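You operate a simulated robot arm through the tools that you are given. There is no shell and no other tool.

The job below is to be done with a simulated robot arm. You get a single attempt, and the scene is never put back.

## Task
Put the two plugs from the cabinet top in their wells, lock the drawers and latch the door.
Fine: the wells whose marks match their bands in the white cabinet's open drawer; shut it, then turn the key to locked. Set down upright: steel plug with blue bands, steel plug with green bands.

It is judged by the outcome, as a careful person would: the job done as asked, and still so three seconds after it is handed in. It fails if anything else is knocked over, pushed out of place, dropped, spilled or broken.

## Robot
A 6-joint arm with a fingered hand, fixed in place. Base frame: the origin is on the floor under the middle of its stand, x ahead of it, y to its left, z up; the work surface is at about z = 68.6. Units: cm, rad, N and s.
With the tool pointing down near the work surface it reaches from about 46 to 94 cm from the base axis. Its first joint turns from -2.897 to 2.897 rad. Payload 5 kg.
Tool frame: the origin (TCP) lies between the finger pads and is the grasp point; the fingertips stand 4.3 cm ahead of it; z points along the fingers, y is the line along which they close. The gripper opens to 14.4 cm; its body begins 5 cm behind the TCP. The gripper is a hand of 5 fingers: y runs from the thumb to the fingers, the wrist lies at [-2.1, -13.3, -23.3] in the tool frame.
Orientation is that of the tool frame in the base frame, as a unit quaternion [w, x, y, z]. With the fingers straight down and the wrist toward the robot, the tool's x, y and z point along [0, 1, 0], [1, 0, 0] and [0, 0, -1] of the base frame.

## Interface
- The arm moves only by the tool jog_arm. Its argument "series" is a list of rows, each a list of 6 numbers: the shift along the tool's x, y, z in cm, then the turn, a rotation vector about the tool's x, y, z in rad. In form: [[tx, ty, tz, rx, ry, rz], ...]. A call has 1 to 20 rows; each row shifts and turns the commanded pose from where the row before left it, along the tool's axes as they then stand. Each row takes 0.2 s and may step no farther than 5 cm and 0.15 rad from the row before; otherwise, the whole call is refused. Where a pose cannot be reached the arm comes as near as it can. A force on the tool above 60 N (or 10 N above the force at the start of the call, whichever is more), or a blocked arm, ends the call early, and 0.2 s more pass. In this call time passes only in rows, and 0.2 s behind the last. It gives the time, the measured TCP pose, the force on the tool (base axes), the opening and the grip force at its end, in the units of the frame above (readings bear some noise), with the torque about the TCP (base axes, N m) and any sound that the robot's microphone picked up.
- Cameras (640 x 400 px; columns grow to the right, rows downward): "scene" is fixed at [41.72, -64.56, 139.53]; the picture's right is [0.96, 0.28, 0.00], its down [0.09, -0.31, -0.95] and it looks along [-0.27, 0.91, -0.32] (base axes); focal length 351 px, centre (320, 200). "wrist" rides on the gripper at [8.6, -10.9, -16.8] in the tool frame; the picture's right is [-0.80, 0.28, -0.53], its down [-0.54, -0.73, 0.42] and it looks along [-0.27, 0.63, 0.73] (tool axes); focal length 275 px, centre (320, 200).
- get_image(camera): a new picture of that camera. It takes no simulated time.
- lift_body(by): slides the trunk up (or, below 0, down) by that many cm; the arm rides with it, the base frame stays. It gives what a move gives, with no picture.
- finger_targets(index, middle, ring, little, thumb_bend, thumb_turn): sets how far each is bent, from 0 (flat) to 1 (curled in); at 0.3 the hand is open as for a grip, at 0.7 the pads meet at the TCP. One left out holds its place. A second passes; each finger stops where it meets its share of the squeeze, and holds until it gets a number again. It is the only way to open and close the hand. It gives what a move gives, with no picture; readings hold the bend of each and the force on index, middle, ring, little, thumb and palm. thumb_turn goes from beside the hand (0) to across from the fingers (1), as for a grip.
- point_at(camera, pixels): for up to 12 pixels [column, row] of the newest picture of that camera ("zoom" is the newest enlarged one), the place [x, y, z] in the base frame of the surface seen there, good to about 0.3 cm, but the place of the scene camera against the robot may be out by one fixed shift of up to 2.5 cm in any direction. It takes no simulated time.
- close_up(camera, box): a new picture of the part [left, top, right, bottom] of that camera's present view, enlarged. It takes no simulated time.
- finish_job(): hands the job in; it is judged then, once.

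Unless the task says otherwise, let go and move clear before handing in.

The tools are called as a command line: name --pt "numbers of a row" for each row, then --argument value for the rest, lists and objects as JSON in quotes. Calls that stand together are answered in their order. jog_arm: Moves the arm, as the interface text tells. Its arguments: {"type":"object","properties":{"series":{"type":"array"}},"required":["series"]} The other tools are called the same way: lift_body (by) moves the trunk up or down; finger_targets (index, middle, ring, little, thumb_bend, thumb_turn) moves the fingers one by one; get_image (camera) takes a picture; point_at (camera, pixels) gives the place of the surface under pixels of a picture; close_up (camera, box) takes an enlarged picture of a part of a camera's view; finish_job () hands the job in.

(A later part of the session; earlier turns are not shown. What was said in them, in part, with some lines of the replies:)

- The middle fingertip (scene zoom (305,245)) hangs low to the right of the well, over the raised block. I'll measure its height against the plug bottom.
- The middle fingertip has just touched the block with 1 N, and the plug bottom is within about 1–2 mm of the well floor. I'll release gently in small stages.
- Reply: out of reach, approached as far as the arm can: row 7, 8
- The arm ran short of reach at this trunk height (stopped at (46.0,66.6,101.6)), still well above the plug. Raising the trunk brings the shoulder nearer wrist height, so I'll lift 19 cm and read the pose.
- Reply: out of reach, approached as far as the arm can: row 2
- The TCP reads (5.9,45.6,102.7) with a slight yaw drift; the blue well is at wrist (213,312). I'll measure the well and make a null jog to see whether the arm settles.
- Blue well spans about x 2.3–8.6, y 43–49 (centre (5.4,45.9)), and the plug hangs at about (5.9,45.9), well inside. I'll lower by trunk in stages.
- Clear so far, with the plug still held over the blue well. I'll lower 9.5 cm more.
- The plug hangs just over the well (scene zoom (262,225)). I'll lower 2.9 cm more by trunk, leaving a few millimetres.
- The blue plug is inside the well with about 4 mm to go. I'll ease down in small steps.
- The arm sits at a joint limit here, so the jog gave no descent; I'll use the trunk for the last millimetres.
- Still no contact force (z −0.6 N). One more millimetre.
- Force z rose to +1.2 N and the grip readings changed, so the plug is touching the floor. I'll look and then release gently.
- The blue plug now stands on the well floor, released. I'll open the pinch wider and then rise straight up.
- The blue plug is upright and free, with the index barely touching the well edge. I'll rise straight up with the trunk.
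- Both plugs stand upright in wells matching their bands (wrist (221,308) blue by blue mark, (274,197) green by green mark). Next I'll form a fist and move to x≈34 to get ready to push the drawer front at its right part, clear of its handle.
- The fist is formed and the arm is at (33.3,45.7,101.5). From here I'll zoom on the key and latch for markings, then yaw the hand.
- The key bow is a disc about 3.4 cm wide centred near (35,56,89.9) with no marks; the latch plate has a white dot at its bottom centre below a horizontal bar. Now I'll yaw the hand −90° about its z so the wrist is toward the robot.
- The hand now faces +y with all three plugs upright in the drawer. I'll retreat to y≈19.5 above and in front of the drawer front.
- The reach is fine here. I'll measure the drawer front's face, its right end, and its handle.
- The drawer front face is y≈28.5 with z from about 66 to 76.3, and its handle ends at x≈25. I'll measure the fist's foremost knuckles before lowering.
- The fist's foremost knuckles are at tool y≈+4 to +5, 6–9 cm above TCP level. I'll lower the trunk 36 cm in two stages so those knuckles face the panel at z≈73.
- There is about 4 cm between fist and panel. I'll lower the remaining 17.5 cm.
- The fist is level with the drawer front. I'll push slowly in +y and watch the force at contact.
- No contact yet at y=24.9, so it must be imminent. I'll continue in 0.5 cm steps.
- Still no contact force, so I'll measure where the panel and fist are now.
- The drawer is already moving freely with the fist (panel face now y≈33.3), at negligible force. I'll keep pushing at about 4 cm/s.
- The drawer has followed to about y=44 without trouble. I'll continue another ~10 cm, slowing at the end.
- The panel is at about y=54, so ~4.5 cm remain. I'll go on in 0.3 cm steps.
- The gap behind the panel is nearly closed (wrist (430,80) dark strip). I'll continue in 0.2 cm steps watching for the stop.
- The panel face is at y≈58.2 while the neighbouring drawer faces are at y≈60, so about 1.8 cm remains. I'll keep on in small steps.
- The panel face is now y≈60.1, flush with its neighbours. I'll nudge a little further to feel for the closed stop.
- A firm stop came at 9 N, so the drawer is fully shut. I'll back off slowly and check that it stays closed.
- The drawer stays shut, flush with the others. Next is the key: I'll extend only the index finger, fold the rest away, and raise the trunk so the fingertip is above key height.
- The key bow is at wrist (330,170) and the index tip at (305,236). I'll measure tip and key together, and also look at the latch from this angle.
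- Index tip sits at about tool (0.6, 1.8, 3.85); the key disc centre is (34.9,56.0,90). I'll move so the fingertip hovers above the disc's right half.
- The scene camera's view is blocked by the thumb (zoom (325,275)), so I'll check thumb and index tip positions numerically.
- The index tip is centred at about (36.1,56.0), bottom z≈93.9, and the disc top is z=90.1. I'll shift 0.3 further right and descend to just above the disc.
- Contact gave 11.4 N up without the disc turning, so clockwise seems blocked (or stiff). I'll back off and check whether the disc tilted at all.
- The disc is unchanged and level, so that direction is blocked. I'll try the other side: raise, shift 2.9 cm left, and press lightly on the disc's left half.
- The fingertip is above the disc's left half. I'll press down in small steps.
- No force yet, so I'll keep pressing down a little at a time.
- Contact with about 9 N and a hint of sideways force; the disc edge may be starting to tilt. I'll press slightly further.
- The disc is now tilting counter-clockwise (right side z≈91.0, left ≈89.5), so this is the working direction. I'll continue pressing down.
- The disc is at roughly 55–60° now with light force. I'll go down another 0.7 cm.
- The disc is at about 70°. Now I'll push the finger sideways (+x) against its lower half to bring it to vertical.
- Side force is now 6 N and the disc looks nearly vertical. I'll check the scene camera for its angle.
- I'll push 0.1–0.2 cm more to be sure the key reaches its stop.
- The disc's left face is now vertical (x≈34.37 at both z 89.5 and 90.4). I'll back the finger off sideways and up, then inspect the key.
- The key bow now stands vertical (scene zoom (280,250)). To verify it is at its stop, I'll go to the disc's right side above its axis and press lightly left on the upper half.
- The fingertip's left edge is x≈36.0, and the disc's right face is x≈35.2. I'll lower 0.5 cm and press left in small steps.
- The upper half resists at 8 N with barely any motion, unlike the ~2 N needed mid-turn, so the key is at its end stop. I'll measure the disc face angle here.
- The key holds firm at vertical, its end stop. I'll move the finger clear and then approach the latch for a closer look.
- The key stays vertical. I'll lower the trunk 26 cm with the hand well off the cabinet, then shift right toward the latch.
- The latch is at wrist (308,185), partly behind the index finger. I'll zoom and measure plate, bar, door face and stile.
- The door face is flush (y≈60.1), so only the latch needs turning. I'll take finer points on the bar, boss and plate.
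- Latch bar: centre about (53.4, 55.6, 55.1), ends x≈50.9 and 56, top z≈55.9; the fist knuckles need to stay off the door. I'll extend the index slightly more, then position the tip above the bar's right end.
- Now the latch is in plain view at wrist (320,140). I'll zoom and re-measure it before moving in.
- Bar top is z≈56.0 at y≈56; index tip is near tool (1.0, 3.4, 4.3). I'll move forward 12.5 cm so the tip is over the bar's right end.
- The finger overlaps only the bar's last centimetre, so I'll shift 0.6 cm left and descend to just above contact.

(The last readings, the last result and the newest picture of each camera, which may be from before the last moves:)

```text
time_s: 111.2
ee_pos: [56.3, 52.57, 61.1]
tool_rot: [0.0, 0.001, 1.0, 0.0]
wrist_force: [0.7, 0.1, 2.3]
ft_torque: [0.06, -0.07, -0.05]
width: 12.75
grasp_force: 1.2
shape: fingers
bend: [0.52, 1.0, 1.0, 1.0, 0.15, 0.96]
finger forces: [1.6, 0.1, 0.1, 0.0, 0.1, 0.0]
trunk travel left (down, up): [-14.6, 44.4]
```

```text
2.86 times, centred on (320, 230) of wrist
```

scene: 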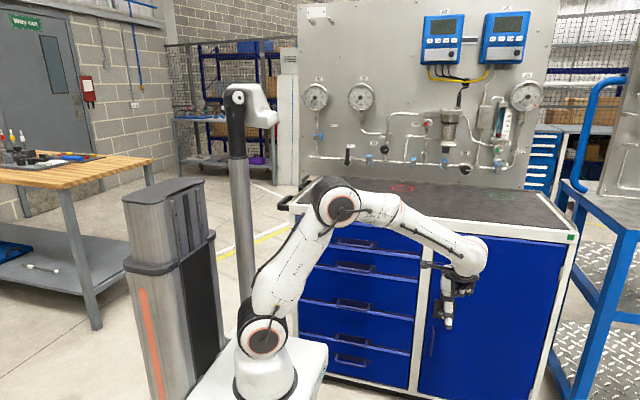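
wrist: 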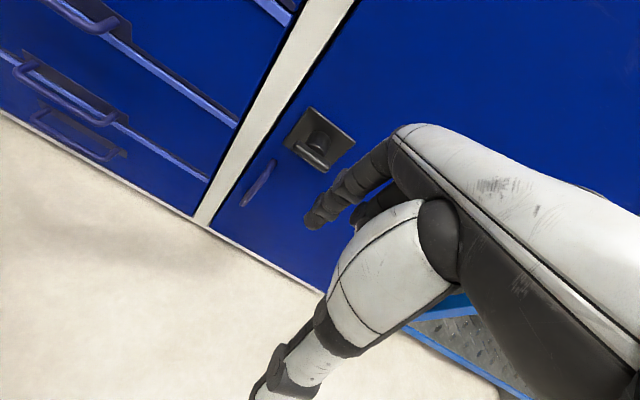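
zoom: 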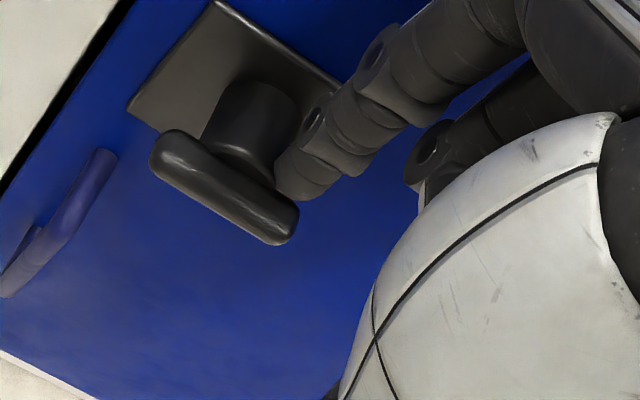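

Contact just began at 2.3 N. I'll press a bit more and see whether the bar turns.

jog_arm --pt "0 0 0.1 0 0 0" --pt "0 0 0.1 0 0 0"

jog_arm --pt "0 0 0.1 0 0 0" --pt "0 0 0.05 0 0 0"

close_up --camera "wrist" --box '[250, 160, 390, 300]'

```text
time_s: 111.8
ee_pos: [56.32, 52.57, 60.92]
tool_rot: [0.001, 0.0, 1.0, 0.0]
wrist_force: [3.1, 0.4, 5.9]
ft_torque: [0.21, -0.08, -0.11]
width: 12.75
grasp_force: 4.0
shape: fingers
bend: [0.52, 1.0, 1.0, 1.0, 0.15, 0.96]
finger forces: [6.4, 0.0, 0.0, 0.1, 0.1, 0.1]
trunk travel left (down, up): [-14.6, 44.4]
```

```text
time_s: 112.4
ee_pos: [56.24, 52.4, 60.72]
tool_rot: [0.001, 0.001, 1.0, 0.0]
wrist_force: [7.9, -0.3, 7.1]
ft_torque: [0.3, -0.31, -0.39]
width: 12.78
grasp_force: 5.5
shape: fingers
bend: [0.52, 1.0, 1.0, 1.0, 0.15, 0.96]
finger forces: [10.5, 0.0, 0.0, 0.1, 0.0, 0.0]
trunk travel left (down, up): [-14.6, 44.4]
```

```text
2.86 times, centred on (320, 230) of wrist
```

zoom: 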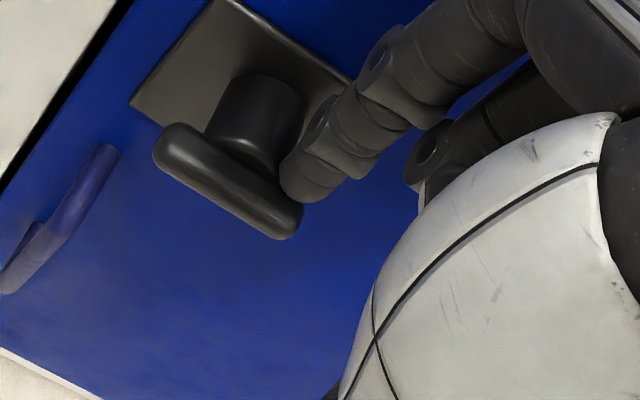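

The x force (7.9 N) shows the finger wedging against the central boss rather than pressing the bar. I'll lift off, shift 0.6 cm right and 0.5 cm toward me, and press again.

jog_arm --pt "-0.2 0 -0.5 0 0 0" --pt "-0.4 -0.5 -0.3 0 0 0" --pt "0 0 0.4 0 0 0"

jog_arm --pt "0 0 0.2 0 0 0" --pt "0 0 0.1 0 0 0"

close_up --camera "wrist" --box '[250, 160, 390, 300]'

```text
time_s: 113.2
ee_pos: [56.78, 52.0, 61.09]
tool_rot: [-0.001, 0.0, 1.0, 0.0]
wrist_force: [-0.4, -0.3, -0.3]
ft_torque: [-0.01, 0.01, 0.01]
width: 12.76
grasp_force: 0.1
shape: fingers
bend: [0.52, 1.0, 1.0, 1.0, 0.15, 0.96]
finger forces: [0.1, 0.0, 0.0, 0.0, 0.0, 0.1]
trunk travel left (down, up): [-14.6, 44.4]
```

```text
time_s: 113.8
ee_pos: [56.82, 51.88, 60.78]
tool_rot: [0.0, 0.0, 1.0, 0.0]
wrist_force: [-0.2, -0.3, -0.4]
ft_torque: [-0.02, -0.03, -0.02]
width: 12.77
grasp_force: 0.1
shape: fingers
bend: [0.52, 1.0, 1.0, 1.0, 0.15, 0.96]
finger forces: [0.1, 0.0, 0.0, 0.1, 0.0, 0.0]
trunk travel left (down, up): [-14.6, 44.4]
```

```text
2.86 times, centred on (320, 230) of wrist
```

zoom: 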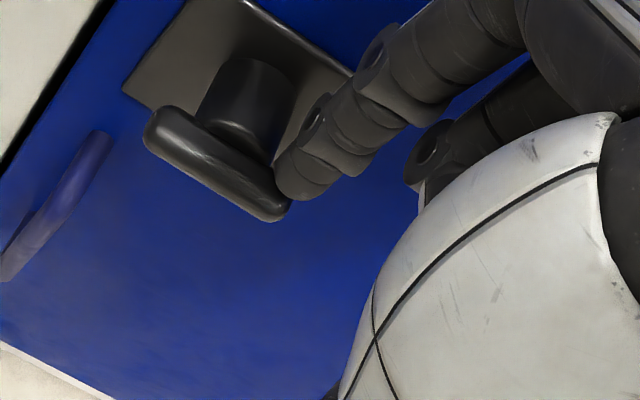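

No contact yet at this spot; I'll continue pressing down in small steps.

jog_arm --pt "0 0 0.15 0 0 0" --pt "0 0 0.15 0 0 0"

jog_arm --pt "0 0 0.1 0 0 0" --pt "0 0 0.1 0 0 0"

close_up --camera "wrist" --box '[250, 160, 390, 300]'

```text
time_s: 114.4
ee_pos: [56.67, 52.07, 60.54]
tool_rot: [0.001, 0.0, 1.0, 0.001]
wrist_force: [-0.3, 0.1, 5.0]
ft_torque: [0.12, 0.07, 0.0]
width: 12.76
grasp_force: 2.3
shape: fingers
bend: [0.52, 1.0, 1.0, 1.0, 0.15, 0.96]
finger forces: [4.9, 0.1, 0.0, 0.1, 0.0, 0.0]
trunk travel left (down, up): [-14.6, 44.4]
```

```text
time_s: 115.0
ee_pos: [56.76, 51.87, 60.18]
tool_rot: [0.0, 0.0, 1.0, 0.0]
wrist_force: [1.5, 0.4, 2.1]
ft_torque: [0.07, -0.02, -0.06]
width: 12.76
grasp_force: 0.8
shape: fingers
bend: [0.52, 1.0, 1.0, 1.0, 0.15, 0.96]
finger forces: [2.3, 0.0, 0.0, 0.0, 0.0, 0.0]
trunk travel left (down, up): [-14.6, 44.4]
```

```text
2.86 times, centred on (320, 230) of wrist
```

zoom: 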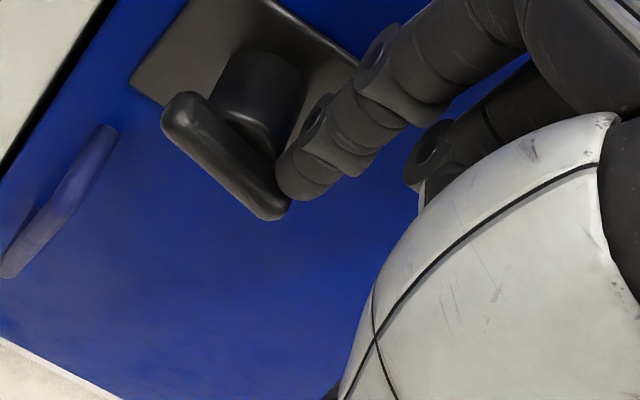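

The bar is now turning clockwise (its left end has risen), with light force. I'll keep pressing down in small steps.

jog_arm --pt "0 0 0.2 0 0 0" --pt "0 0 0.2 0 0 0" --pt "0 0 0.2 0 0 0"

close_up --camera "wrist" --box '[250, 160, 390, 300]'

close_up --camera "scene" --box '[420, 270, 490, 330]'

```text
time_s: 115.8
ee_pos: [56.88, 51.94, 59.65]
tool_rot: [0.0, 0.0, 1.0, 0.001]
wrist_force: [3.2, -0.9, 4.1]
ft_torque: [0.15, -0.1, -0.17]
width: 12.74
grasp_force: 2.8
shape: fingers
bend: [0.52, 1.0, 1.0, 1.0, 0.15, 0.96]
finger forces: [5.6, 0.1, 0.0, 0.0, 0.0, 0.0]
trunk travel left (down, up): [-14.6, 44.4]
```

```text
2.86 times, centred on (320, 230) of wrist
```

zoom: 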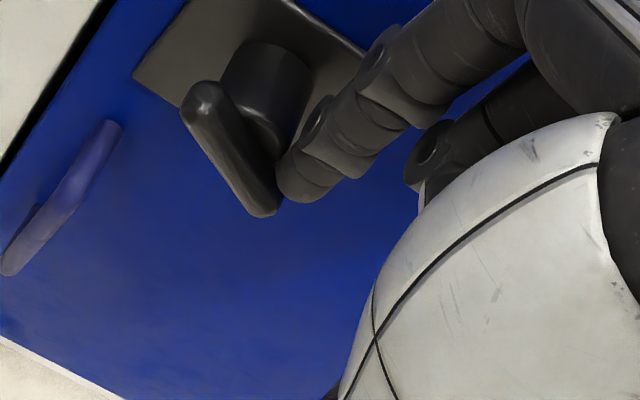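

```text
6.67 times, centred on (455, 300) of scene
```

zoom: 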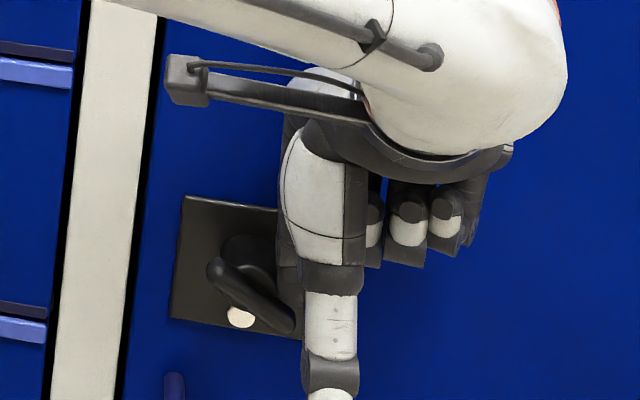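

The bar is turning (scene zoom, about 40° clockwise). I'll continue downward.

jog_arm --pt "0 0 0.2 0 0 0" --pt "0 0 0.2 0 0 0" --pt "0 0 0.2 0 0 0" --pt "0 0 0.2 0 0 0"

close_up --camera "wrist" --box '[250, 160, 390, 300]'

close_up --camera "scene" --box '[420, 270, 490, 330]'

```text
time_s: 116.8
ee_pos: [56.81, 51.98, 58.73]
tool_rot: [0.0, 0.001, 1.0, 0.0]
wrist_force: [4.6, -2.3, 2.4]
ft_torque: [0.02, -0.15, -0.17]
width: 12.51
grasp_force: 2.9
shape: fingers
bend: [0.53, 1.0, 1.0, 1.0, 0.15, 0.96]
finger forces: [5.7, 0.1, 0.1, 0.1, 0.1, 0.1]
trunk travel left (down, up): [-14.6, 44.4]
```

```text
2.86 times, centred on (320, 230) of wrist
```

zoom: 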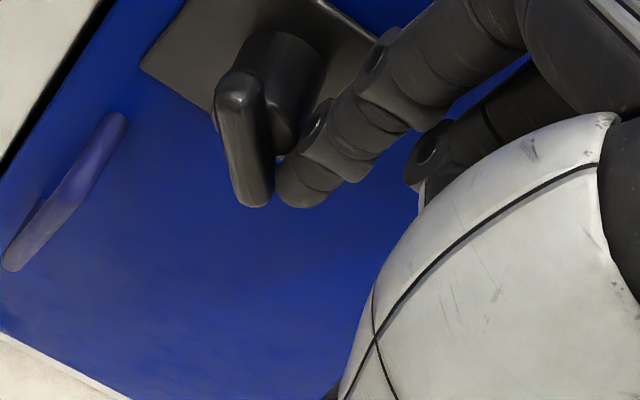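

```text
6.67 times, centred on (455, 300) of scene
```

zoom: 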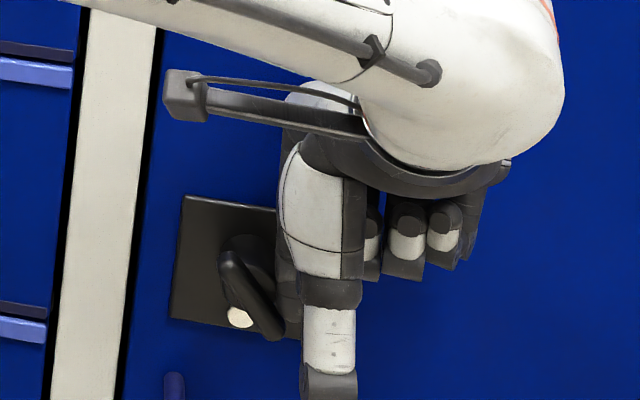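

The bar is at roughly 60–65°. I'll go down further for leverage while edging left.

jog_arm --pt "0 0 0.3 0 0 0" --pt "0.05 0 0.3 0 0 0" --pt "0.1 0 0.3 0 0 0" --pt "0.1 0 0.2 0 0 0"

close_up --camera "wrist" --box '[250, 160, 390, 300]'

close_up --camera "scene" --box '[420, 270, 490, 330]'

```text
time_s: 117.8
ee_pos: [56.66, 51.94, 57.92]
tool_rot: [0.0, 0.001, 1.0, 0.001]
wrist_force: [11.2, -4.9, 6.1]
ft_torque: [0.16, -0.14, -0.42]
width: 12.21
grasp_force: 6.8
shape: fingers
bend: [0.55, 1.0, 1.0, 1.0, 0.15, 0.96]
finger forces: [13.4, 0.1, 0.0, 0.1, 0.1, 0.1]
trunk travel left (down, up): [-14.6, 44.4]
```

```text
2.86 times, centred on (320, 230) of wrist
```

zoom: 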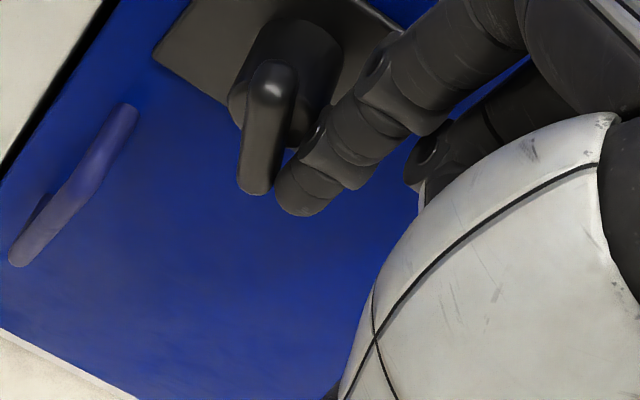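

```text
6.67 times, centred on (455, 300) of scene
```

zoom: 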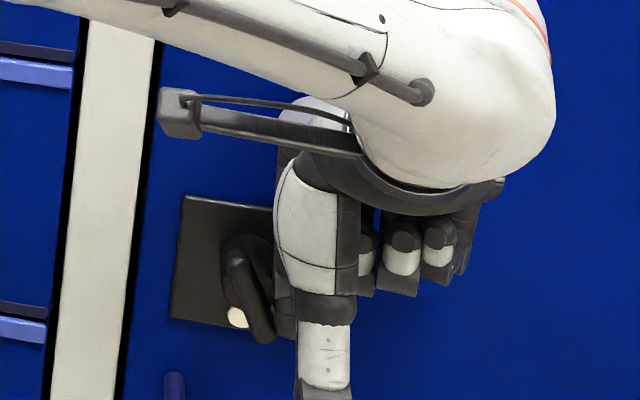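

Force rose to 11 N sideways with the bar near 75°. I'll measure the bar's two ends before deciding how to finish the turn.

point_at --camera "wrist" --pixels '[[302, 184], [300, 195], [298, 205], [296, 215], [294, 222], [305, 190], [310, 178], [306, 205]]'

close_up --camera "wrist" --box '[280, 160, 350, 240]'

point_at --camera "zoom" --pixels '[[225, 100], [215, 150], [200, 230], [190, 260], [240, 150], [230, 230], [310, 250], [290, 180], [330, 210], [300, 100], [215, 90]]'

```text
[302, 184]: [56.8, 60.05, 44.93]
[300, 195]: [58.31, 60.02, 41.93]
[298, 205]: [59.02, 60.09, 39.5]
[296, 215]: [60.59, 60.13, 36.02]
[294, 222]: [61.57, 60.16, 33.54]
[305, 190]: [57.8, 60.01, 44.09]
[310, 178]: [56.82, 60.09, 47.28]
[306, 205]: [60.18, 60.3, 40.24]
```

```text
5.00 times, centred on (315, 200) of wrist
```

zoom: 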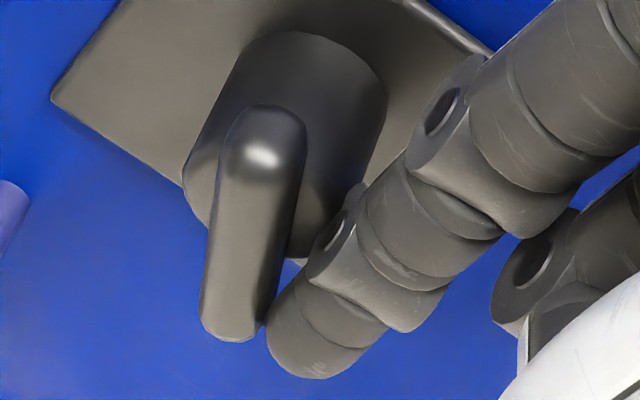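

```text
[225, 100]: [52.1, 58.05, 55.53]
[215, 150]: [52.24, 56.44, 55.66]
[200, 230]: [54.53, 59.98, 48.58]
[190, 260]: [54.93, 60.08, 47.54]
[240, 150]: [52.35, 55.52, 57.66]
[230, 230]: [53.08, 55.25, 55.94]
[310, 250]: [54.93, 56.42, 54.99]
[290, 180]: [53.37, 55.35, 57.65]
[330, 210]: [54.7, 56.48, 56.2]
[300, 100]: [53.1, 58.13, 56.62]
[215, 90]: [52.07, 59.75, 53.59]
```

The bar is at about 66°; the contact is too near the axis. I'll ease right, lower the tip 1.2 cm toward the bar's lower end, then push left.

jog_arm --pt "-0.4 0 0 0 0 0" --pt "0 0 0.5 0 0 0" --pt "0 0 0.5 0 0 0" --pt "0 0 0.3 0 0 0"

jog_arm --pt "0.2 0 0 0 0 0" --pt "0.2 0 0 0 0 0" --pt "0.15 0 0 0 0 0"

close_up --camera "wrist" --box '[280, 150, 360, 240]'

close_up --camera "scene" --box '[420, 270, 490, 330]'

```text
time_s: 118.8
ee_pos: [57.02, 51.95, 56.48]
tool_rot: [0.0, 0.001, 1.0, -0.001]
wrist_force: [12.2, -6.6, 5.9]
ft_torque: [0.25, -0.08, -0.47]
width: 12.15
grasp_force: 7.5
shape: fingers
bend: [0.55, 1.0, 1.0, 1.0, 0.15, 0.96]
finger forces: [14.8, 0.0, 0.0, 0.1, 0.0, 0.0]
trunk travel left (down, up): [-14.6, 44.4]
```

```text
time_s: 119.6
ee_pos: [56.4, 51.79, 56.48]
tool_rot: [-0.001, 0.0, 1.0, 0.0]
wrist_force: [14.0, -14.6, 4.4]
ft_torque: [0.08, -0.01, -0.46]
width: 11.46
grasp_force: 11.0
shape: fingers
bend: [0.6, 1.0, 1.0, 1.0, 0.15, 0.96]
finger forces: [21.1, 0.1, 0.0, 0.1, 0.0, 0.1]
trunk travel left (down, up): [-14.6, 44.4]
```

```text
4.44 times, centred on (320, 195) of wrist
```

zoom: 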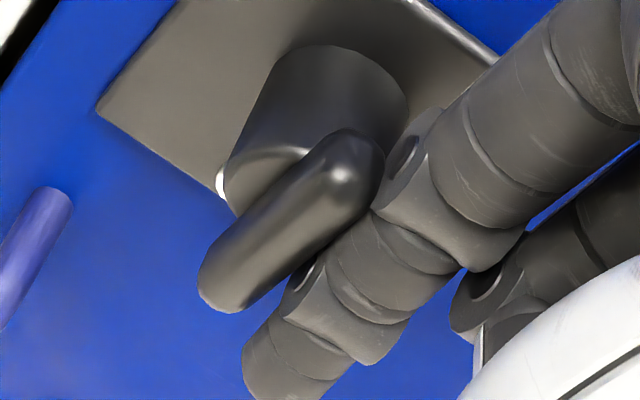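

```text
6.67 times, centred on (455, 300) of scene
```

zoom: 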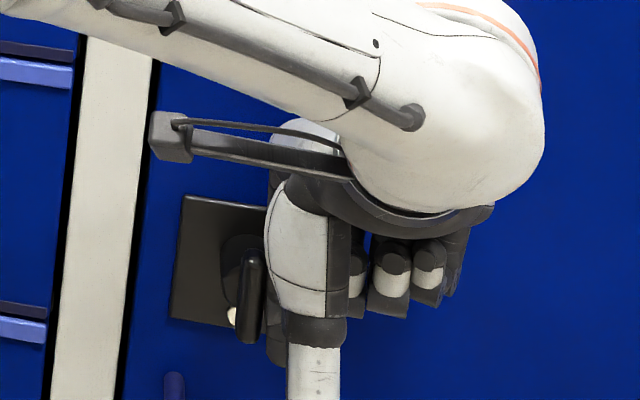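

The bar now looks vertical (scene zoom (252,290)), but the finger is being loaded (14 N), so I'll relieve it and measure the bar's angle.

jog_arm --pt "-0.5 0 0 0 0 0"

close_up --camera "wrist" --box '[280, 150, 360, 240]'

point_at --camera "zoom" --pixels '[[350, 160], [320, 190], [280, 230], [240, 270], [220, 290], [330, 170], [300, 205], [260, 290], [210, 280], [370, 150], [340, 140]]'

```text
time_s: 120.0
ee_pos: [56.76, 51.94, 56.38]
tool_rot: [-0.002, -0.001, 1.0, 0.0]
wrist_force: [1.5, -14.0, 2.4]
ft_torque: [0.03, 0.04, 0.11]
width: 11.4
grasp_force: 7.2
shape: fingers
bend: [0.6, 1.0, 1.0, 1.0, 0.15, 0.96]
finger forces: [13.8, 0.0, 0.0, 0.1, 0.0, 0.2]
trunk travel left (down, up): [-14.6, 44.4]
```

```text
4.44 times, centred on (320, 195) of wrist
```

zoom: 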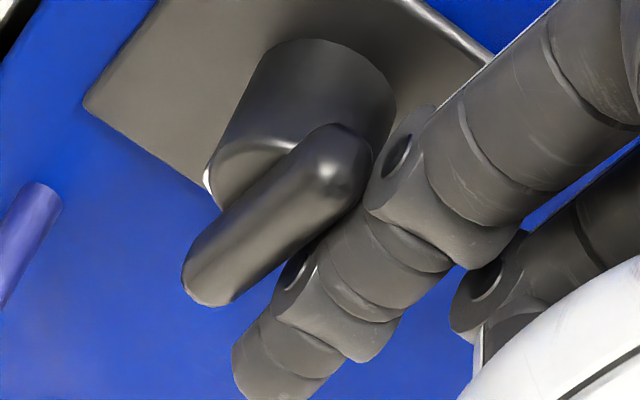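

```text
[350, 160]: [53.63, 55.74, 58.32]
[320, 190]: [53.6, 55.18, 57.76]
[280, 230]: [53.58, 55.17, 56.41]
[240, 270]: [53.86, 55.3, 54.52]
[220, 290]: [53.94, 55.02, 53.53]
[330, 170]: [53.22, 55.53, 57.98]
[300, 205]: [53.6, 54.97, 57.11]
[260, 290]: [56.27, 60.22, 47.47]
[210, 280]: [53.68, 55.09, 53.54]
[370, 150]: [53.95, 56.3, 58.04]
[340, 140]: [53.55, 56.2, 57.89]
```

The bar is within a few degrees of vertical (x≈53.6 at top, 53.9 at bottom). The y-force comes from the finger's joint touching the boss, so I'll pull back 0.8 cm and re-read.

jog_arm --pt "-0.3 -0.4 0 0 0 0" --pt "0 -0.4 0 0 0 0"

close_up --camera "wrist" --box '[280, 150, 360, 240]'

close_up --camera "scene" --box '[420, 270, 490, 330]'

```text
time_s: 120.6
ee_pos: [57.07, 51.29, 56.51]
tool_rot: [0.0, -0.001, 1.0, 0.001]
wrist_force: [1.6, -1.4, 0.4]
ft_torque: [0.02, 0.01, -0.01]
width: 12.66
grasp_force: 0.7
shape: fingers
bend: [0.53, 1.0, 1.0, 1.0, 0.15, 0.96]
finger forces: [0.8, 0.0, 0.1, 0.2, 0.0, 0.1]
trunk travel left (down, up): [-14.6, 44.4]
```

```text
4.44 times, centred on (320, 195) of wrist
```

zoom: 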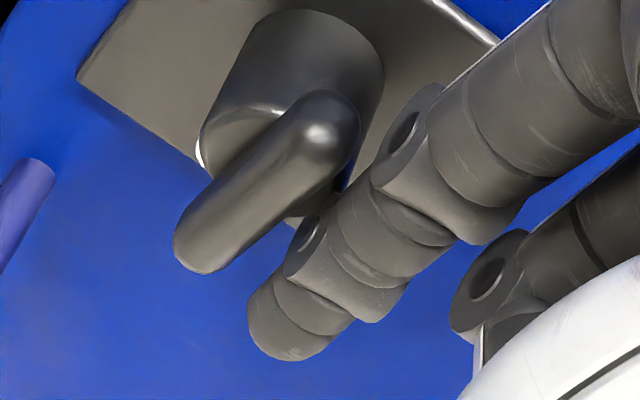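

```text
6.67 times, centred on (455, 300) of scene
```

zoom: 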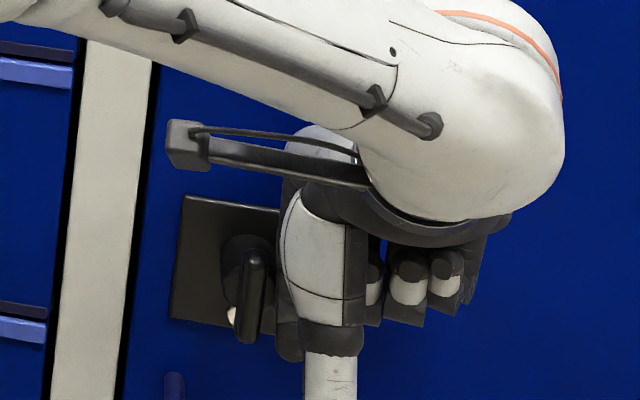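

The load is gone and the bar stays near vertical. I'll push left lightly once more on its lower half to be sure it reaches the stop.

jog_arm --pt "0.3 0 0 0 0 0" --pt "0.3 0 0 0 0 0" --pt "0.2 0 0 0 0 0"

close_up --camera "wrist" --box '[280, 150, 360, 240]'

```text
time_s: 121.4
ee_pos: [56.52, 51.2, 56.49]
tool_rot: [0.0, 0.001, 1.0, 0.001]
wrist_force: [4.6, -3.2, 1.5]
ft_torque: [0.01, 0.02, -0.21]
width: 12.45
grasp_force: 3.5
shape: fingers
bend: [0.54, 1.0, 1.0, 1.0, 0.15, 0.96]
finger forces: [6.8, 0.0, 0.0, 0.1, 0.0, 0.0]
trunk travel left (down, up): [-14.6, 44.4]
```

```text
4.44 times, centred on (320, 195) of wrist
```

zoom: 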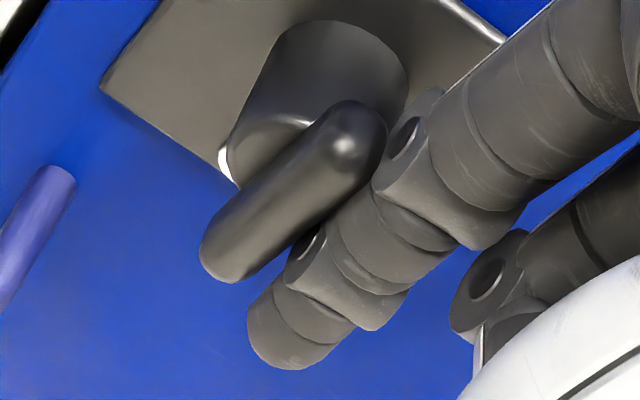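

Finger lies along the bar. I'll measure the bar's alignment again, then press the upper half from the left as a final check.

point_at --camera "zoom" --pixels '[[350, 130], [320, 160], [280, 205], [250, 240], [225, 265], [300, 180], [335, 120], [215, 240], [240, 210]]'

jog_arm --pt "0.1 0 0 0 0 0" --pt "0.1 0 0 0 0 0"

close_up --camera "wrist" --box '[280, 150, 360, 240]'

```text
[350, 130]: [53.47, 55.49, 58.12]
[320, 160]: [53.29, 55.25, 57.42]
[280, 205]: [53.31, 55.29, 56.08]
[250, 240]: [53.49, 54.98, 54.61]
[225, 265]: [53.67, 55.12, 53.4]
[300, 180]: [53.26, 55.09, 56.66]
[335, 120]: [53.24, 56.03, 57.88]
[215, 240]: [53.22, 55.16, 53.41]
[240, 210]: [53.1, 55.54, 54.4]
```

```text
time_s: 122.0
ee_pos: [56.28, 51.12, 56.44]
tool_rot: [-0.001, 0.001, 1.0, 0.0]
wrist_force: [9.0, -4.4, 2.6]
ft_torque: [0.08, 0.02, -0.41]
width: 12.4
grasp_force: 6.5
shape: fingers
bend: [0.54, 1.0, 1.0, 1.0, 0.15, 0.96]
finger forces: [12.6, 0.0, 0.0, 0.0, 0.0, 0.0]
trunk travel left (down, up): [-14.6, 44.4]
```

```text
4.44 times, centred on (320, 195) of wrist
```

zoom: 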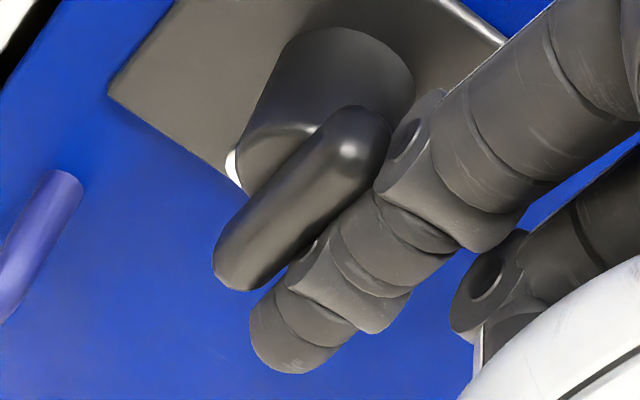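

The bar is vertical (ridge x≈53.4 at z 57.8 and ≈53.5 at z 53.4) and stiff at 9 N, pointing at the white dot. I'll withdraw the finger and inspect.

jog_arm --pt "-0.4 0 0 0 0 0" --pt "-0.8 -0.5 0 0 0 0" --pt "-0.5 -2 0 0 0 0" --pt "0 -3 0 0 0 0" --pt "0 -4 0 0 0 0" --pt "-3 -2 0 0 0 0" --pt "-4 0 0 0 0 0"

close_up --camera "scene" --box '[420, 280, 470, 330]'

get_image --camera "wrist"

get_image --camera "scene"

```text
time_s: 123.6
ee_pos: [64.96, 39.55, 56.38]
tool_rot: [0.0, 0.0, 1.0, -0.001]
wrist_force: [0.3, 0.3, 0.2]
ft_torque: [-0.04, -0.07, 0.0]
width: 12.74
grasp_force: 0.0
shape: fingers
bend: [0.52, 1.0, 1.0, 1.0, 0.15, 0.96]
finger forces: [0.0, 0.0, 0.0, 0.0, 0.0, 0.0]
trunk travel left (down, up): [-14.6, 44.4]
```

```text
8.00 times, centred on (445, 305) of scene
```

zoom: 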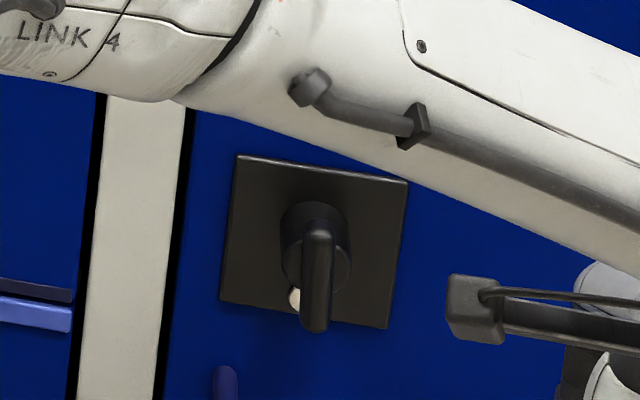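

```text
taken
```

wrist: 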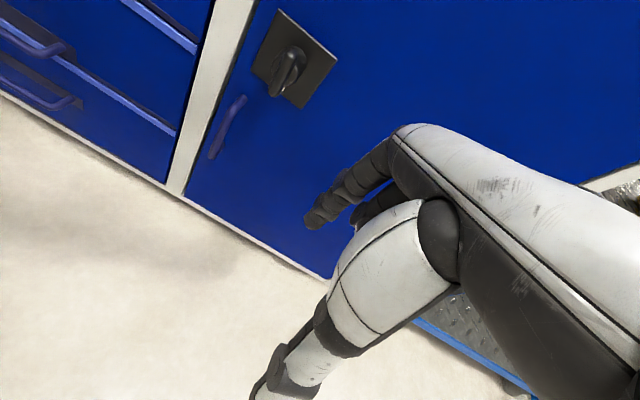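

```text
taken
```

scene: 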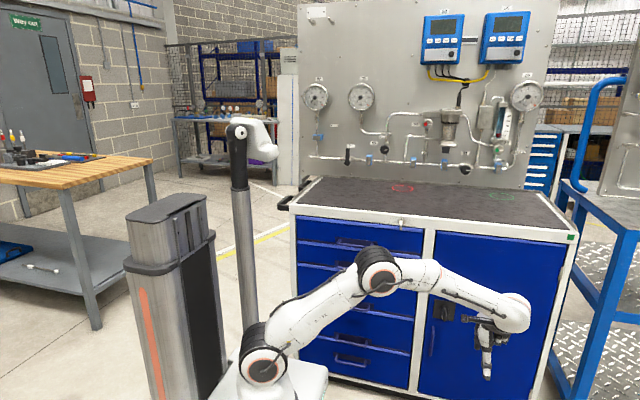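

In the scene zoom the bar leans about 5° short compared with the plate's edges. I'll zoom in tighter to judge.

close_up --camera "scene" --box '[432, 292, 462, 322]'

close_up --camera "wrist" --box '[245, 0, 345, 110]'

point_at --camera "zoom" --pixels '[[330, 180], [310, 200], [280, 230], [255, 255], [235, 275], [340, 165], [240, 290], [320, 140], [270, 40], [440, 180]]'

```text
13.33 times, centred on (447, 307) of scene
```

zoom: 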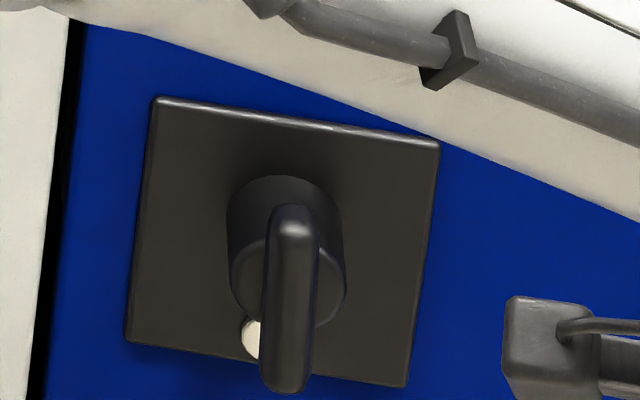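

```text
3.64 times, centred on (295, 55) of wrist
```

zoom: 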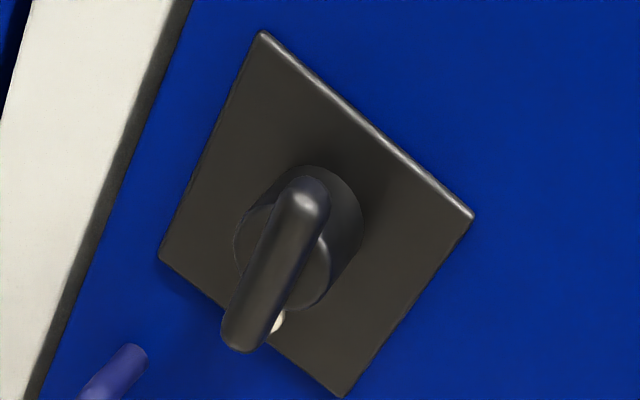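

```text
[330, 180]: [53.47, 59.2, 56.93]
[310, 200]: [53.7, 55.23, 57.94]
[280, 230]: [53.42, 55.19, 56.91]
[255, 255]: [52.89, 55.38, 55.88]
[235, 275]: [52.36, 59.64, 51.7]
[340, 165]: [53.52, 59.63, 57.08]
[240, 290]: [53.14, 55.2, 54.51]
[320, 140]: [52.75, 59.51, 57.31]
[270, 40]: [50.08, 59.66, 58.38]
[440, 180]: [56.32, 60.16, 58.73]
```

By the plate's edges the bar is about 4° short of vertical, so I'll check from the other side: finger to the left of the bar's upper half, pushing right above the axis.

jog_arm --pt "0 0 -2.5 0 0 0" --pt "0 0 -2.5 0 0 0" --pt "4 0 0 0 0 0" --pt "4 0 0 0 0 0" --pt "4 0 0 0 0 0" --pt "1.4 0 0 0 0 0" --pt "0 3 0 0 0 0" --pt "0 3 0 0 0 0" --pt "0 3 0 0 0 0" --pt "0 2.5 0 0 0 0"

get_image --camera "wrist"

close_up --camera "wrist" --box '[260, 150, 360, 260]'

close_up --camera "scene" --box '[415, 270, 475, 330]'

```text
time_s: 125.8
ee_pos: [51.39, 51.12, 61.54]
tool_rot: [0.0, 0.0, 1.0, 0.0]
wrist_force: [0.2, -0.3, -0.2]
ft_torque: [0.06, 0.0, -0.01]
width: 12.77
grasp_force: 0.1
shape: fingers
bend: [0.52, 1.0, 1.0, 1.0, 0.15, 0.96]
finger forces: [0.0, 0.0, 0.1, 0.0, 0.0, 0.0]
trunk travel left (down, up): [-14.6, 44.4]
```

```text
taken
```

wrist: 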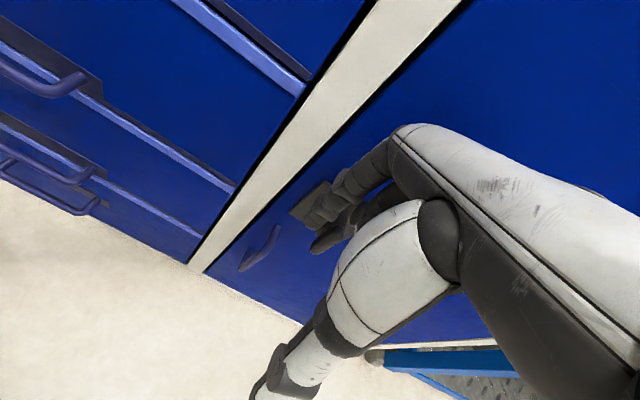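

```text
3.64 times, centred on (310, 205) of wrist
```

zoom: 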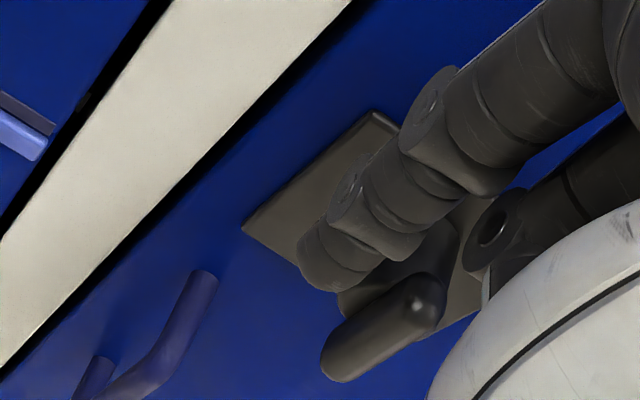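

```text
6.67 times, centred on (445, 300) of scene
```

zoom: 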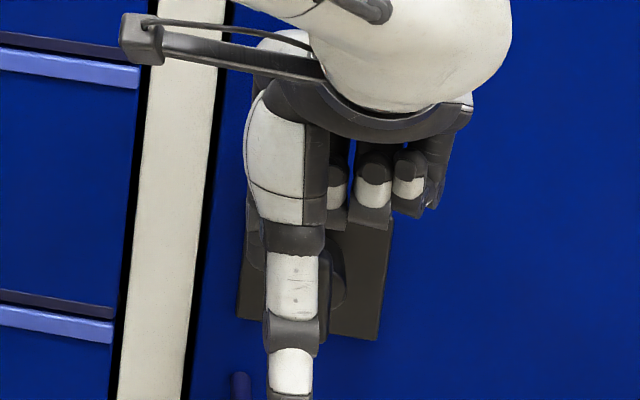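

The tip is left of the bar's top and overlaps it by about a centimetre. I'll lower 0.4 cm and push right in small steps.

jog_arm --pt "0 0 0.4 0 0 0" --pt "-0.6 0 0 0 0 0" --pt "-0.3 0 0 0 0 0"

jog_arm --pt "-0.2 0 0 0 0 0" --pt "-0.15 0 0 0 0 0"

close_up --camera "wrist" --box '[260, 150, 360, 260]'

```text
time_s: 126.6
ee_pos: [52.37, 51.26, 61.07]
tool_rot: [-0.001, -0.001, 1.0, 0.0]
wrist_force: [0.2, -0.1, -0.3]
ft_torque: [-0.01, 0.02, -0.01]
width: 12.77
grasp_force: 0.1
shape: fingers
bend: [0.52, 1.0, 1.0, 1.0, 0.15, 0.96]
finger forces: [0.0, 0.0, 0.0, 0.0, 0.0, 0.0]
trunk travel left (down, up): [-14.6, 44.4]
```

```text
time_s: 127.2
ee_pos: [52.78, 51.22, 60.99]
tool_rot: [0.0, 0.0, 1.0, 0.001]
wrist_force: [0.1, 0.6, 0.4]
ft_torque: [-0.02, 0.01, -0.02]
width: 12.79
grasp_force: 0.2
shape: fingers
bend: [0.52, 1.0, 1.0, 1.0, 0.15, 0.96]
finger forces: [0.1, 0.0, 0.0, 0.0, 0.1, 0.0]
trunk travel left (down, up): [-14.6, 44.4]
```

```text
3.64 times, centred on (310, 205) of wrist
```

zoom: 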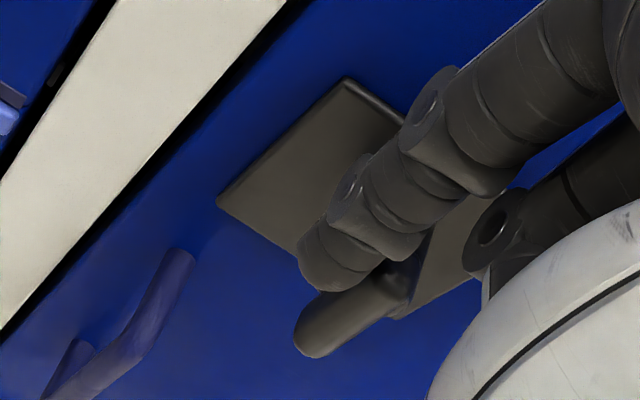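

jog_arm --pt "-0.15 0 0 0 0 0" --pt "-0.15 0 0 0 0 0"

jog_arm --pt "-0.1 0 0 0 0 0" --pt "-0.1 0 0 0 0 0"

close_up --camera "wrist" --box '[260, 150, 360, 260]'

```text
time_s: 127.8
ee_pos: [53.07, 51.27, 61.12]
tool_rot: [0.001, -0.001, 1.0, 0.0]
wrist_force: [-0.6, 0.0, 0.6]
ft_torque: [0.02, 0.06, 0.05]
width: 12.76
grasp_force: 0.2
shape: fingers
bend: [0.52, 1.0, 1.0, 1.0, 0.15, 0.96]
finger forces: [0.4, 0.0, 0.0, 0.0, 0.0, 0.0]
trunk travel left (down, up): [-14.6, 44.4]
```

```text
time_s: 128.4
ee_pos: [53.28, 51.19, 61.04]
tool_rot: [0.0, 0.0, 1.0, 0.0]
wrist_force: [-2.8, -0.2, -0.4]
ft_torque: [-0.02, 0.11, 0.08]
width: 12.77
grasp_force: 1.7
shape: fingers
bend: [0.52, 1.0, 1.0, 1.0, 0.15, 0.96]
finger forces: [2.9, 0.1, 0.0, 0.0, 0.0, 0.0]
trunk travel left (down, up): [-14.6, 44.4]
```

```text
3.64 times, centred on (310, 205) of wrist
```

zoom: 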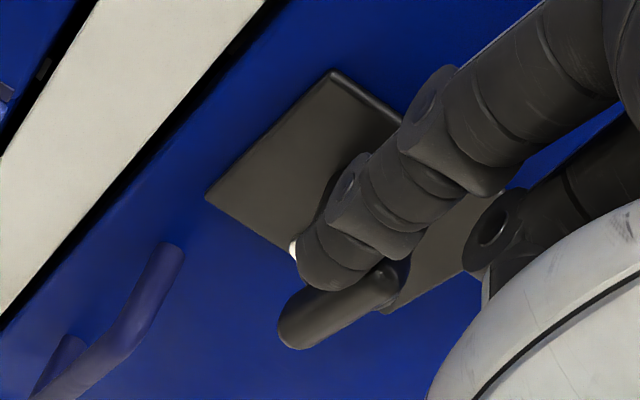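

Contact began at 2.8 N. I'll press further in 0.1 cm steps to see whether it moves or stops firmly.

jog_arm --pt "-0.1 0 0 0 0 0" --pt "-0.1 0 0 0 0 0"

jog_arm --pt "-0.1 0 0 0 0 0"

close_up --camera "wrist" --box '[260, 150, 360, 260]'

```text
time_s: 129.0
ee_pos: [53.27, 51.26, 61.12]
tool_rot: [0.0, 0.001, 1.0, 0.0]
wrist_force: [-7.0, -0.9, 0.7]
ft_torque: [-0.03, 0.27, 0.3]
width: 12.78
grasp_force: 3.6
shape: fingers
bend: [0.52, 1.0, 1.0, 1.0, 0.15, 0.96]
finger forces: [7.0, 0.0, 0.1, 0.1, 0.0, 0.1]
trunk travel left (down, up): [-14.6, 44.4]
```

```text
time_s: 129.4
ee_pos: [53.52, 51.11, 61.16]
tool_rot: [-0.001, 0.0, 1.0, 0.0]
wrist_force: [-8.7, -0.2, 0.9]
ft_torque: [0.0, 0.37, 0.39]
width: 12.73
grasp_force: 4.6
shape: fingers
bend: [0.52, 1.0, 1.0, 1.0, 0.15, 0.96]
finger forces: [9.8, 0.1, 0.1, 0.0, 0.0, 0.0]
trunk travel left (down, up): [-14.6, 44.4]
```

```text
3.64 times, centred on (310, 205) of wrist
```

zoom: 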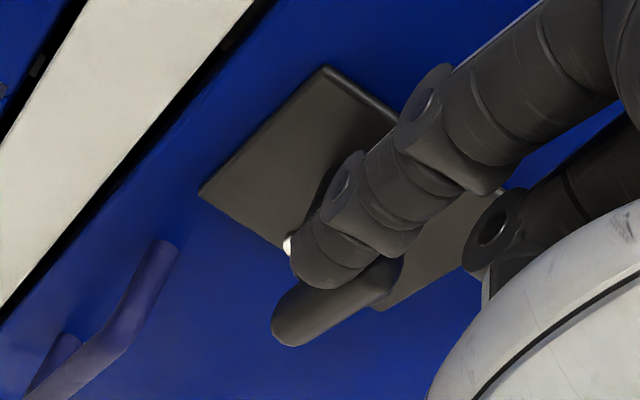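

The resistance has risen to 9 N with essentially no movement, indicating the latch's end stop. I'll withdraw and look at the angle once more.

jog_arm --pt "-0.1 0 0 0 0 0"

jog_arm --pt "0.4 0 0 0 0 0" --pt "0.8 0 -0.5 0 0 0" --pt "0 -0.5 -2 0 0 0" --pt "0 -2 -2 0 0 0" --pt "0 -4 0 0 0 0" --pt "0 -4 0 0 0 0" --pt "-4 0 0 0 0 0" --pt "-4 0 0 0 0 0" --pt "-4 0 0 0 0 0"

close_up --camera "scene" --box '[432, 292, 462, 322]'

get_image --camera "wrist"

```text
time_s: 129.8
ee_pos: [53.48, 51.25, 61.1]
tool_rot: [-0.001, 0.0, 1.0, 0.0]
wrist_force: [-12.4, -0.3, 2.1]
ft_torque: [0.0, 0.48, 0.52]
width: 12.75
grasp_force: 6.0
shape: fingers
bend: [0.52, 1.0, 1.0, 1.0, 0.15, 0.96]
finger forces: [12.7, 0.0, 0.1, 0.0, 0.1, 0.0]
trunk travel left (down, up): [-14.6, 44.4]
```

```text
time_s: 131.8
ee_pos: [64.43, 40.8, 65.63]
tool_rot: [0.0, 0.0, 1.0, 0.0]
wrist_force: [-0.9, 0.1, 1.2]
ft_torque: [-0.07, -0.08, -0.03]
width: 12.78
grasp_force: 0.0
shape: fingers
bend: [0.52, 1.0, 1.0, 1.0, 0.15, 0.96]
finger forces: [0.0, 0.1, 0.0, 0.0, 0.0, 0.0]
trunk travel left (down, up): [-14.6, 44.4]
```

```text
13.33 times, centred on (447, 307) of scene
```

zoom: 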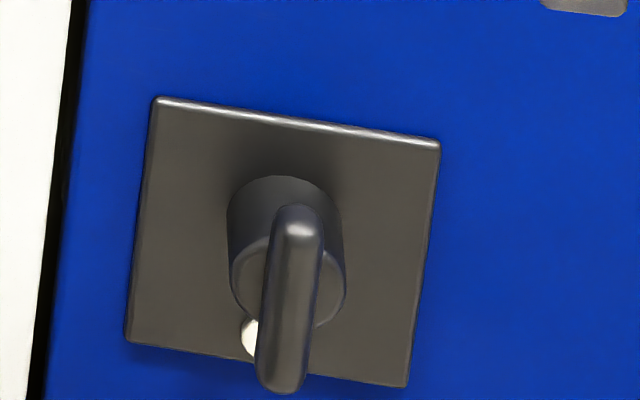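

```text
taken
```

wrist: 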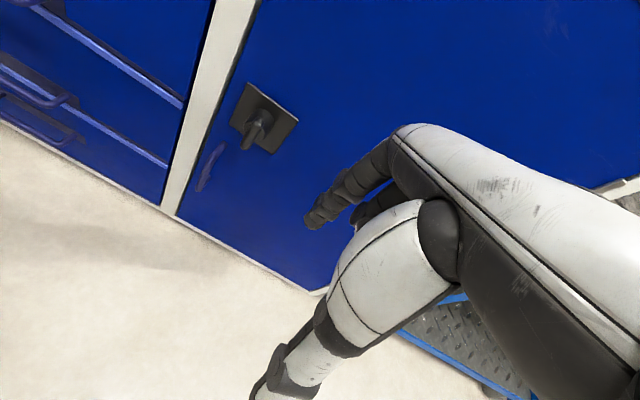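

The latch bar is now exactly parallel to the plate edges — fully vertical, pointing at the dot. Now I'll recheck the key's angle closely.

close_up --camera "scene" --box '[392, 208, 416, 232]'

close_up --camera "scene" --box '[280, 180, 480, 340]'

```text
16.00 times, centred on (404, 220) of scene
```

zoom: 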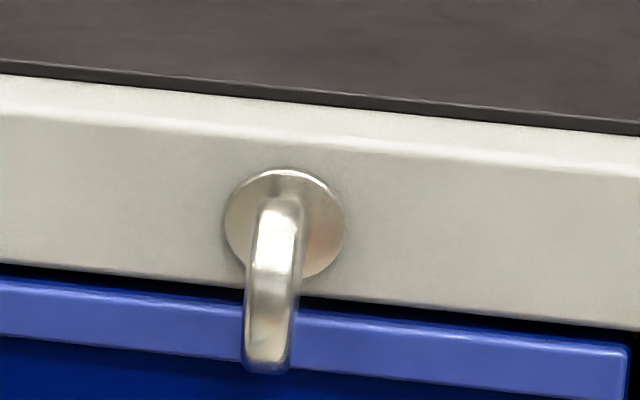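

```text
2.50 times, centred on (380, 260) of scene
```

zoom: 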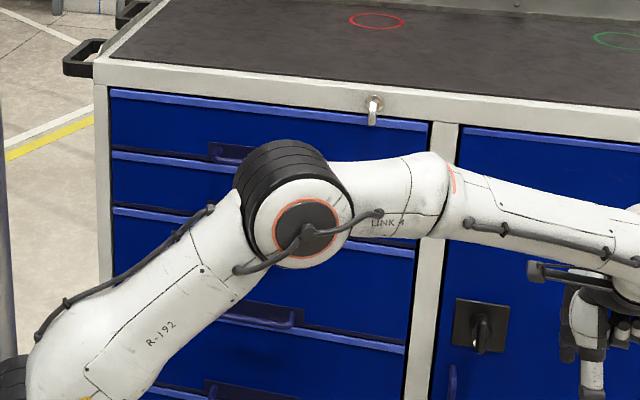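

The key bow is edge-on and vertical within about a degree (its 6° lean in the zoom matches perspective), and the drawers and door are flush. I'll raise the arm clear and take a final look.

lift_body --by 30

jog_arm --pt "2 -2 0 0 0 0" --pt "4 -2 0 0 0 0" --pt "4 -2 0 0 0 0" --pt "4 0 0 0 0 0" --pt "4 0 0 0 0 0" --pt "4 0 0 0 0 0"

get_image --camera "wrist"

get_image --camera "scene"

close_up --camera "scene" --box '[290, 170, 590, 400]'

```text
time_s: 134.8
ee_pos: [64.43, 40.83, 95.59]
tool_rot: [0.0, 0.0, 1.0, -0.001]
wrist_force: [-0.7, 0.1, 0.1]
ft_torque: [0.01, -0.01, -0.01]
width: 12.78
grasp_force: 0.1
shape: fingers
bend: [0.52, 1.0, 1.0, 1.0, 0.15, 0.96]
finger forces: [0.0, 0.1, 0.0, 0.0, 0.0, 0.1]
trunk travel left (down, up): [-44.6, 14.4]
```

```text
time_s: 136.2
ee_pos: [42.23, 34.71, 95.65]
tool_rot: [0.001, 0.0, 1.0, 0.001]
wrist_force: [0.1, 0.5, -0.6]
ft_torque: [-0.01, 0.01, 0.02]
width: 12.79
grasp_force: 0.1
shape: fingers
bend: [0.52, 1.0, 1.0, 1.0, 0.15, 0.96]
finger forces: [0.1, 0.1, 0.0, 0.1, 0.1, 0.1]
trunk travel left (down, up): [-44.6, 14.4]
```

```text
taken
```

wrist: 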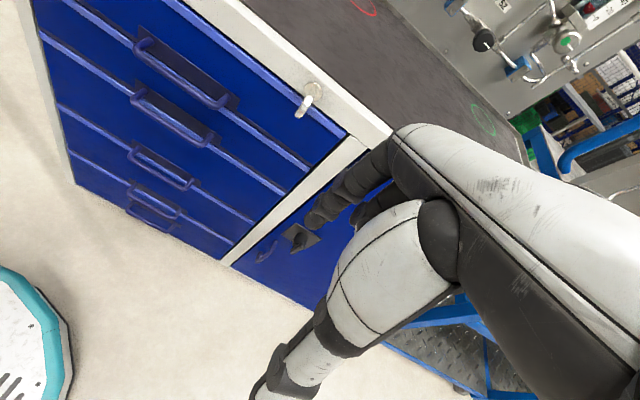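

```text
taken
```

scene: 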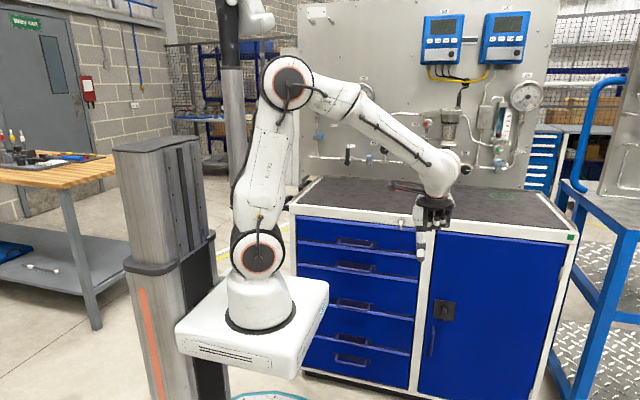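

```text
1.74 times, centred on (440, 285) of scene
```

zoom: 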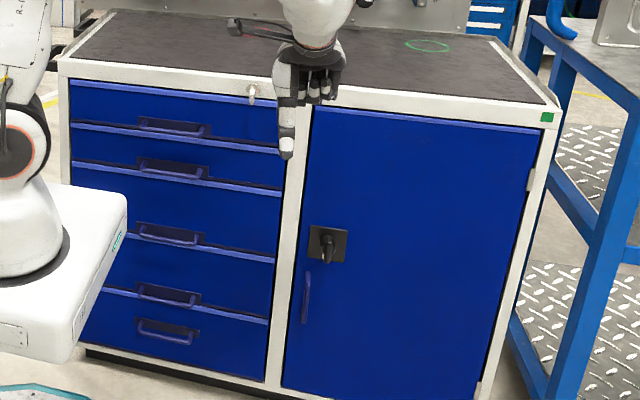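

All drawers and the door are flush, key and latch both vertical. One last close look at both from the wrist camera.

close_up --camera "wrist" --box '[285, 65, 345, 125]'

close_up --camera "scene" --box '[390, 205, 420, 235]'

close_up --camera "scene" --box '[290, 200, 430, 320]'

```text
6.67 times, centred on (315, 95) of wrist
```

zoom: 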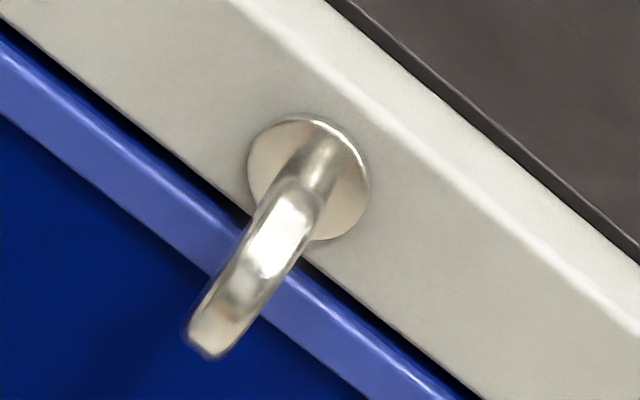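

```text
13.33 times, centred on (405, 220) of scene
```

zoom: 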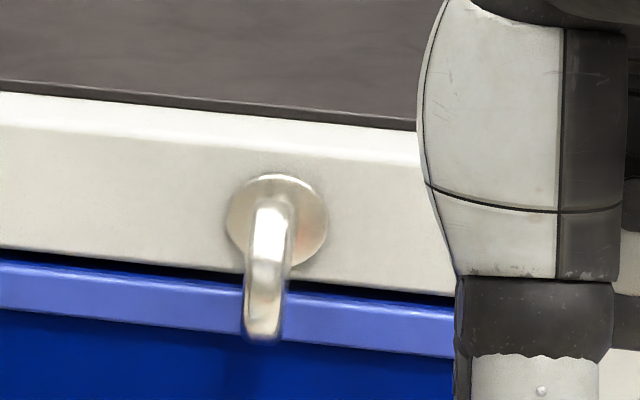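

```text
3.33 times, centred on (360, 260) of scene
```

zoom: 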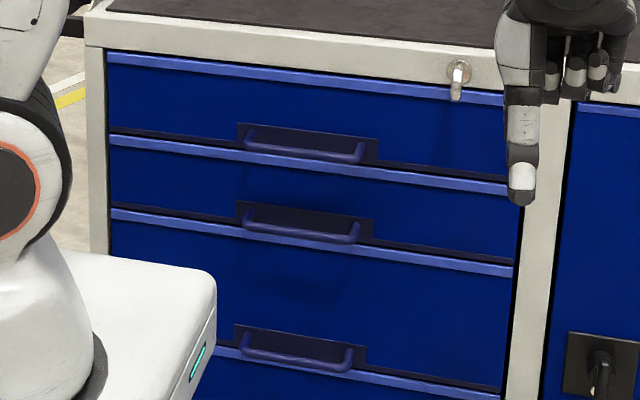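

The key bow stands vertical, the drawers are shut and flush, and the latch bar points at its dot. The hand is empty and clear of the cabinet, so I'm handing the job in.

finish_job

```text
The job is handed in.
```

The job is done and handed in. Both plugs are in their wells, the drawer is shut, the key is turned and the door latch is turned. I never pull-tested the lock or the latch.

- **Plugs:** The blue-banded plug stands upright in the blue-marked well and the green-banded plug in the green-marked well. I last saw them upright before closing the drawer. I then pushed the drawer slowly to its stop, so they should still be upright.
- **Drawer:** It met a firm stop when pushed and sits flush with the other drawers.
- **Key:** The lock has no marks. With a light push the key would not turn clockwise, so I turned it counter-clockwise until the bow stood upright and it met firm resistance. I take that as locked.
- **Door latch:** The door was already closed. The latch bar turned clockwise from horizontal to vertical, where it now points at the white dot on its plate and holds firm. I take that as latched.

I saw nothing knocked over or moved out of place. The hand is empty and clear of the cabinet.
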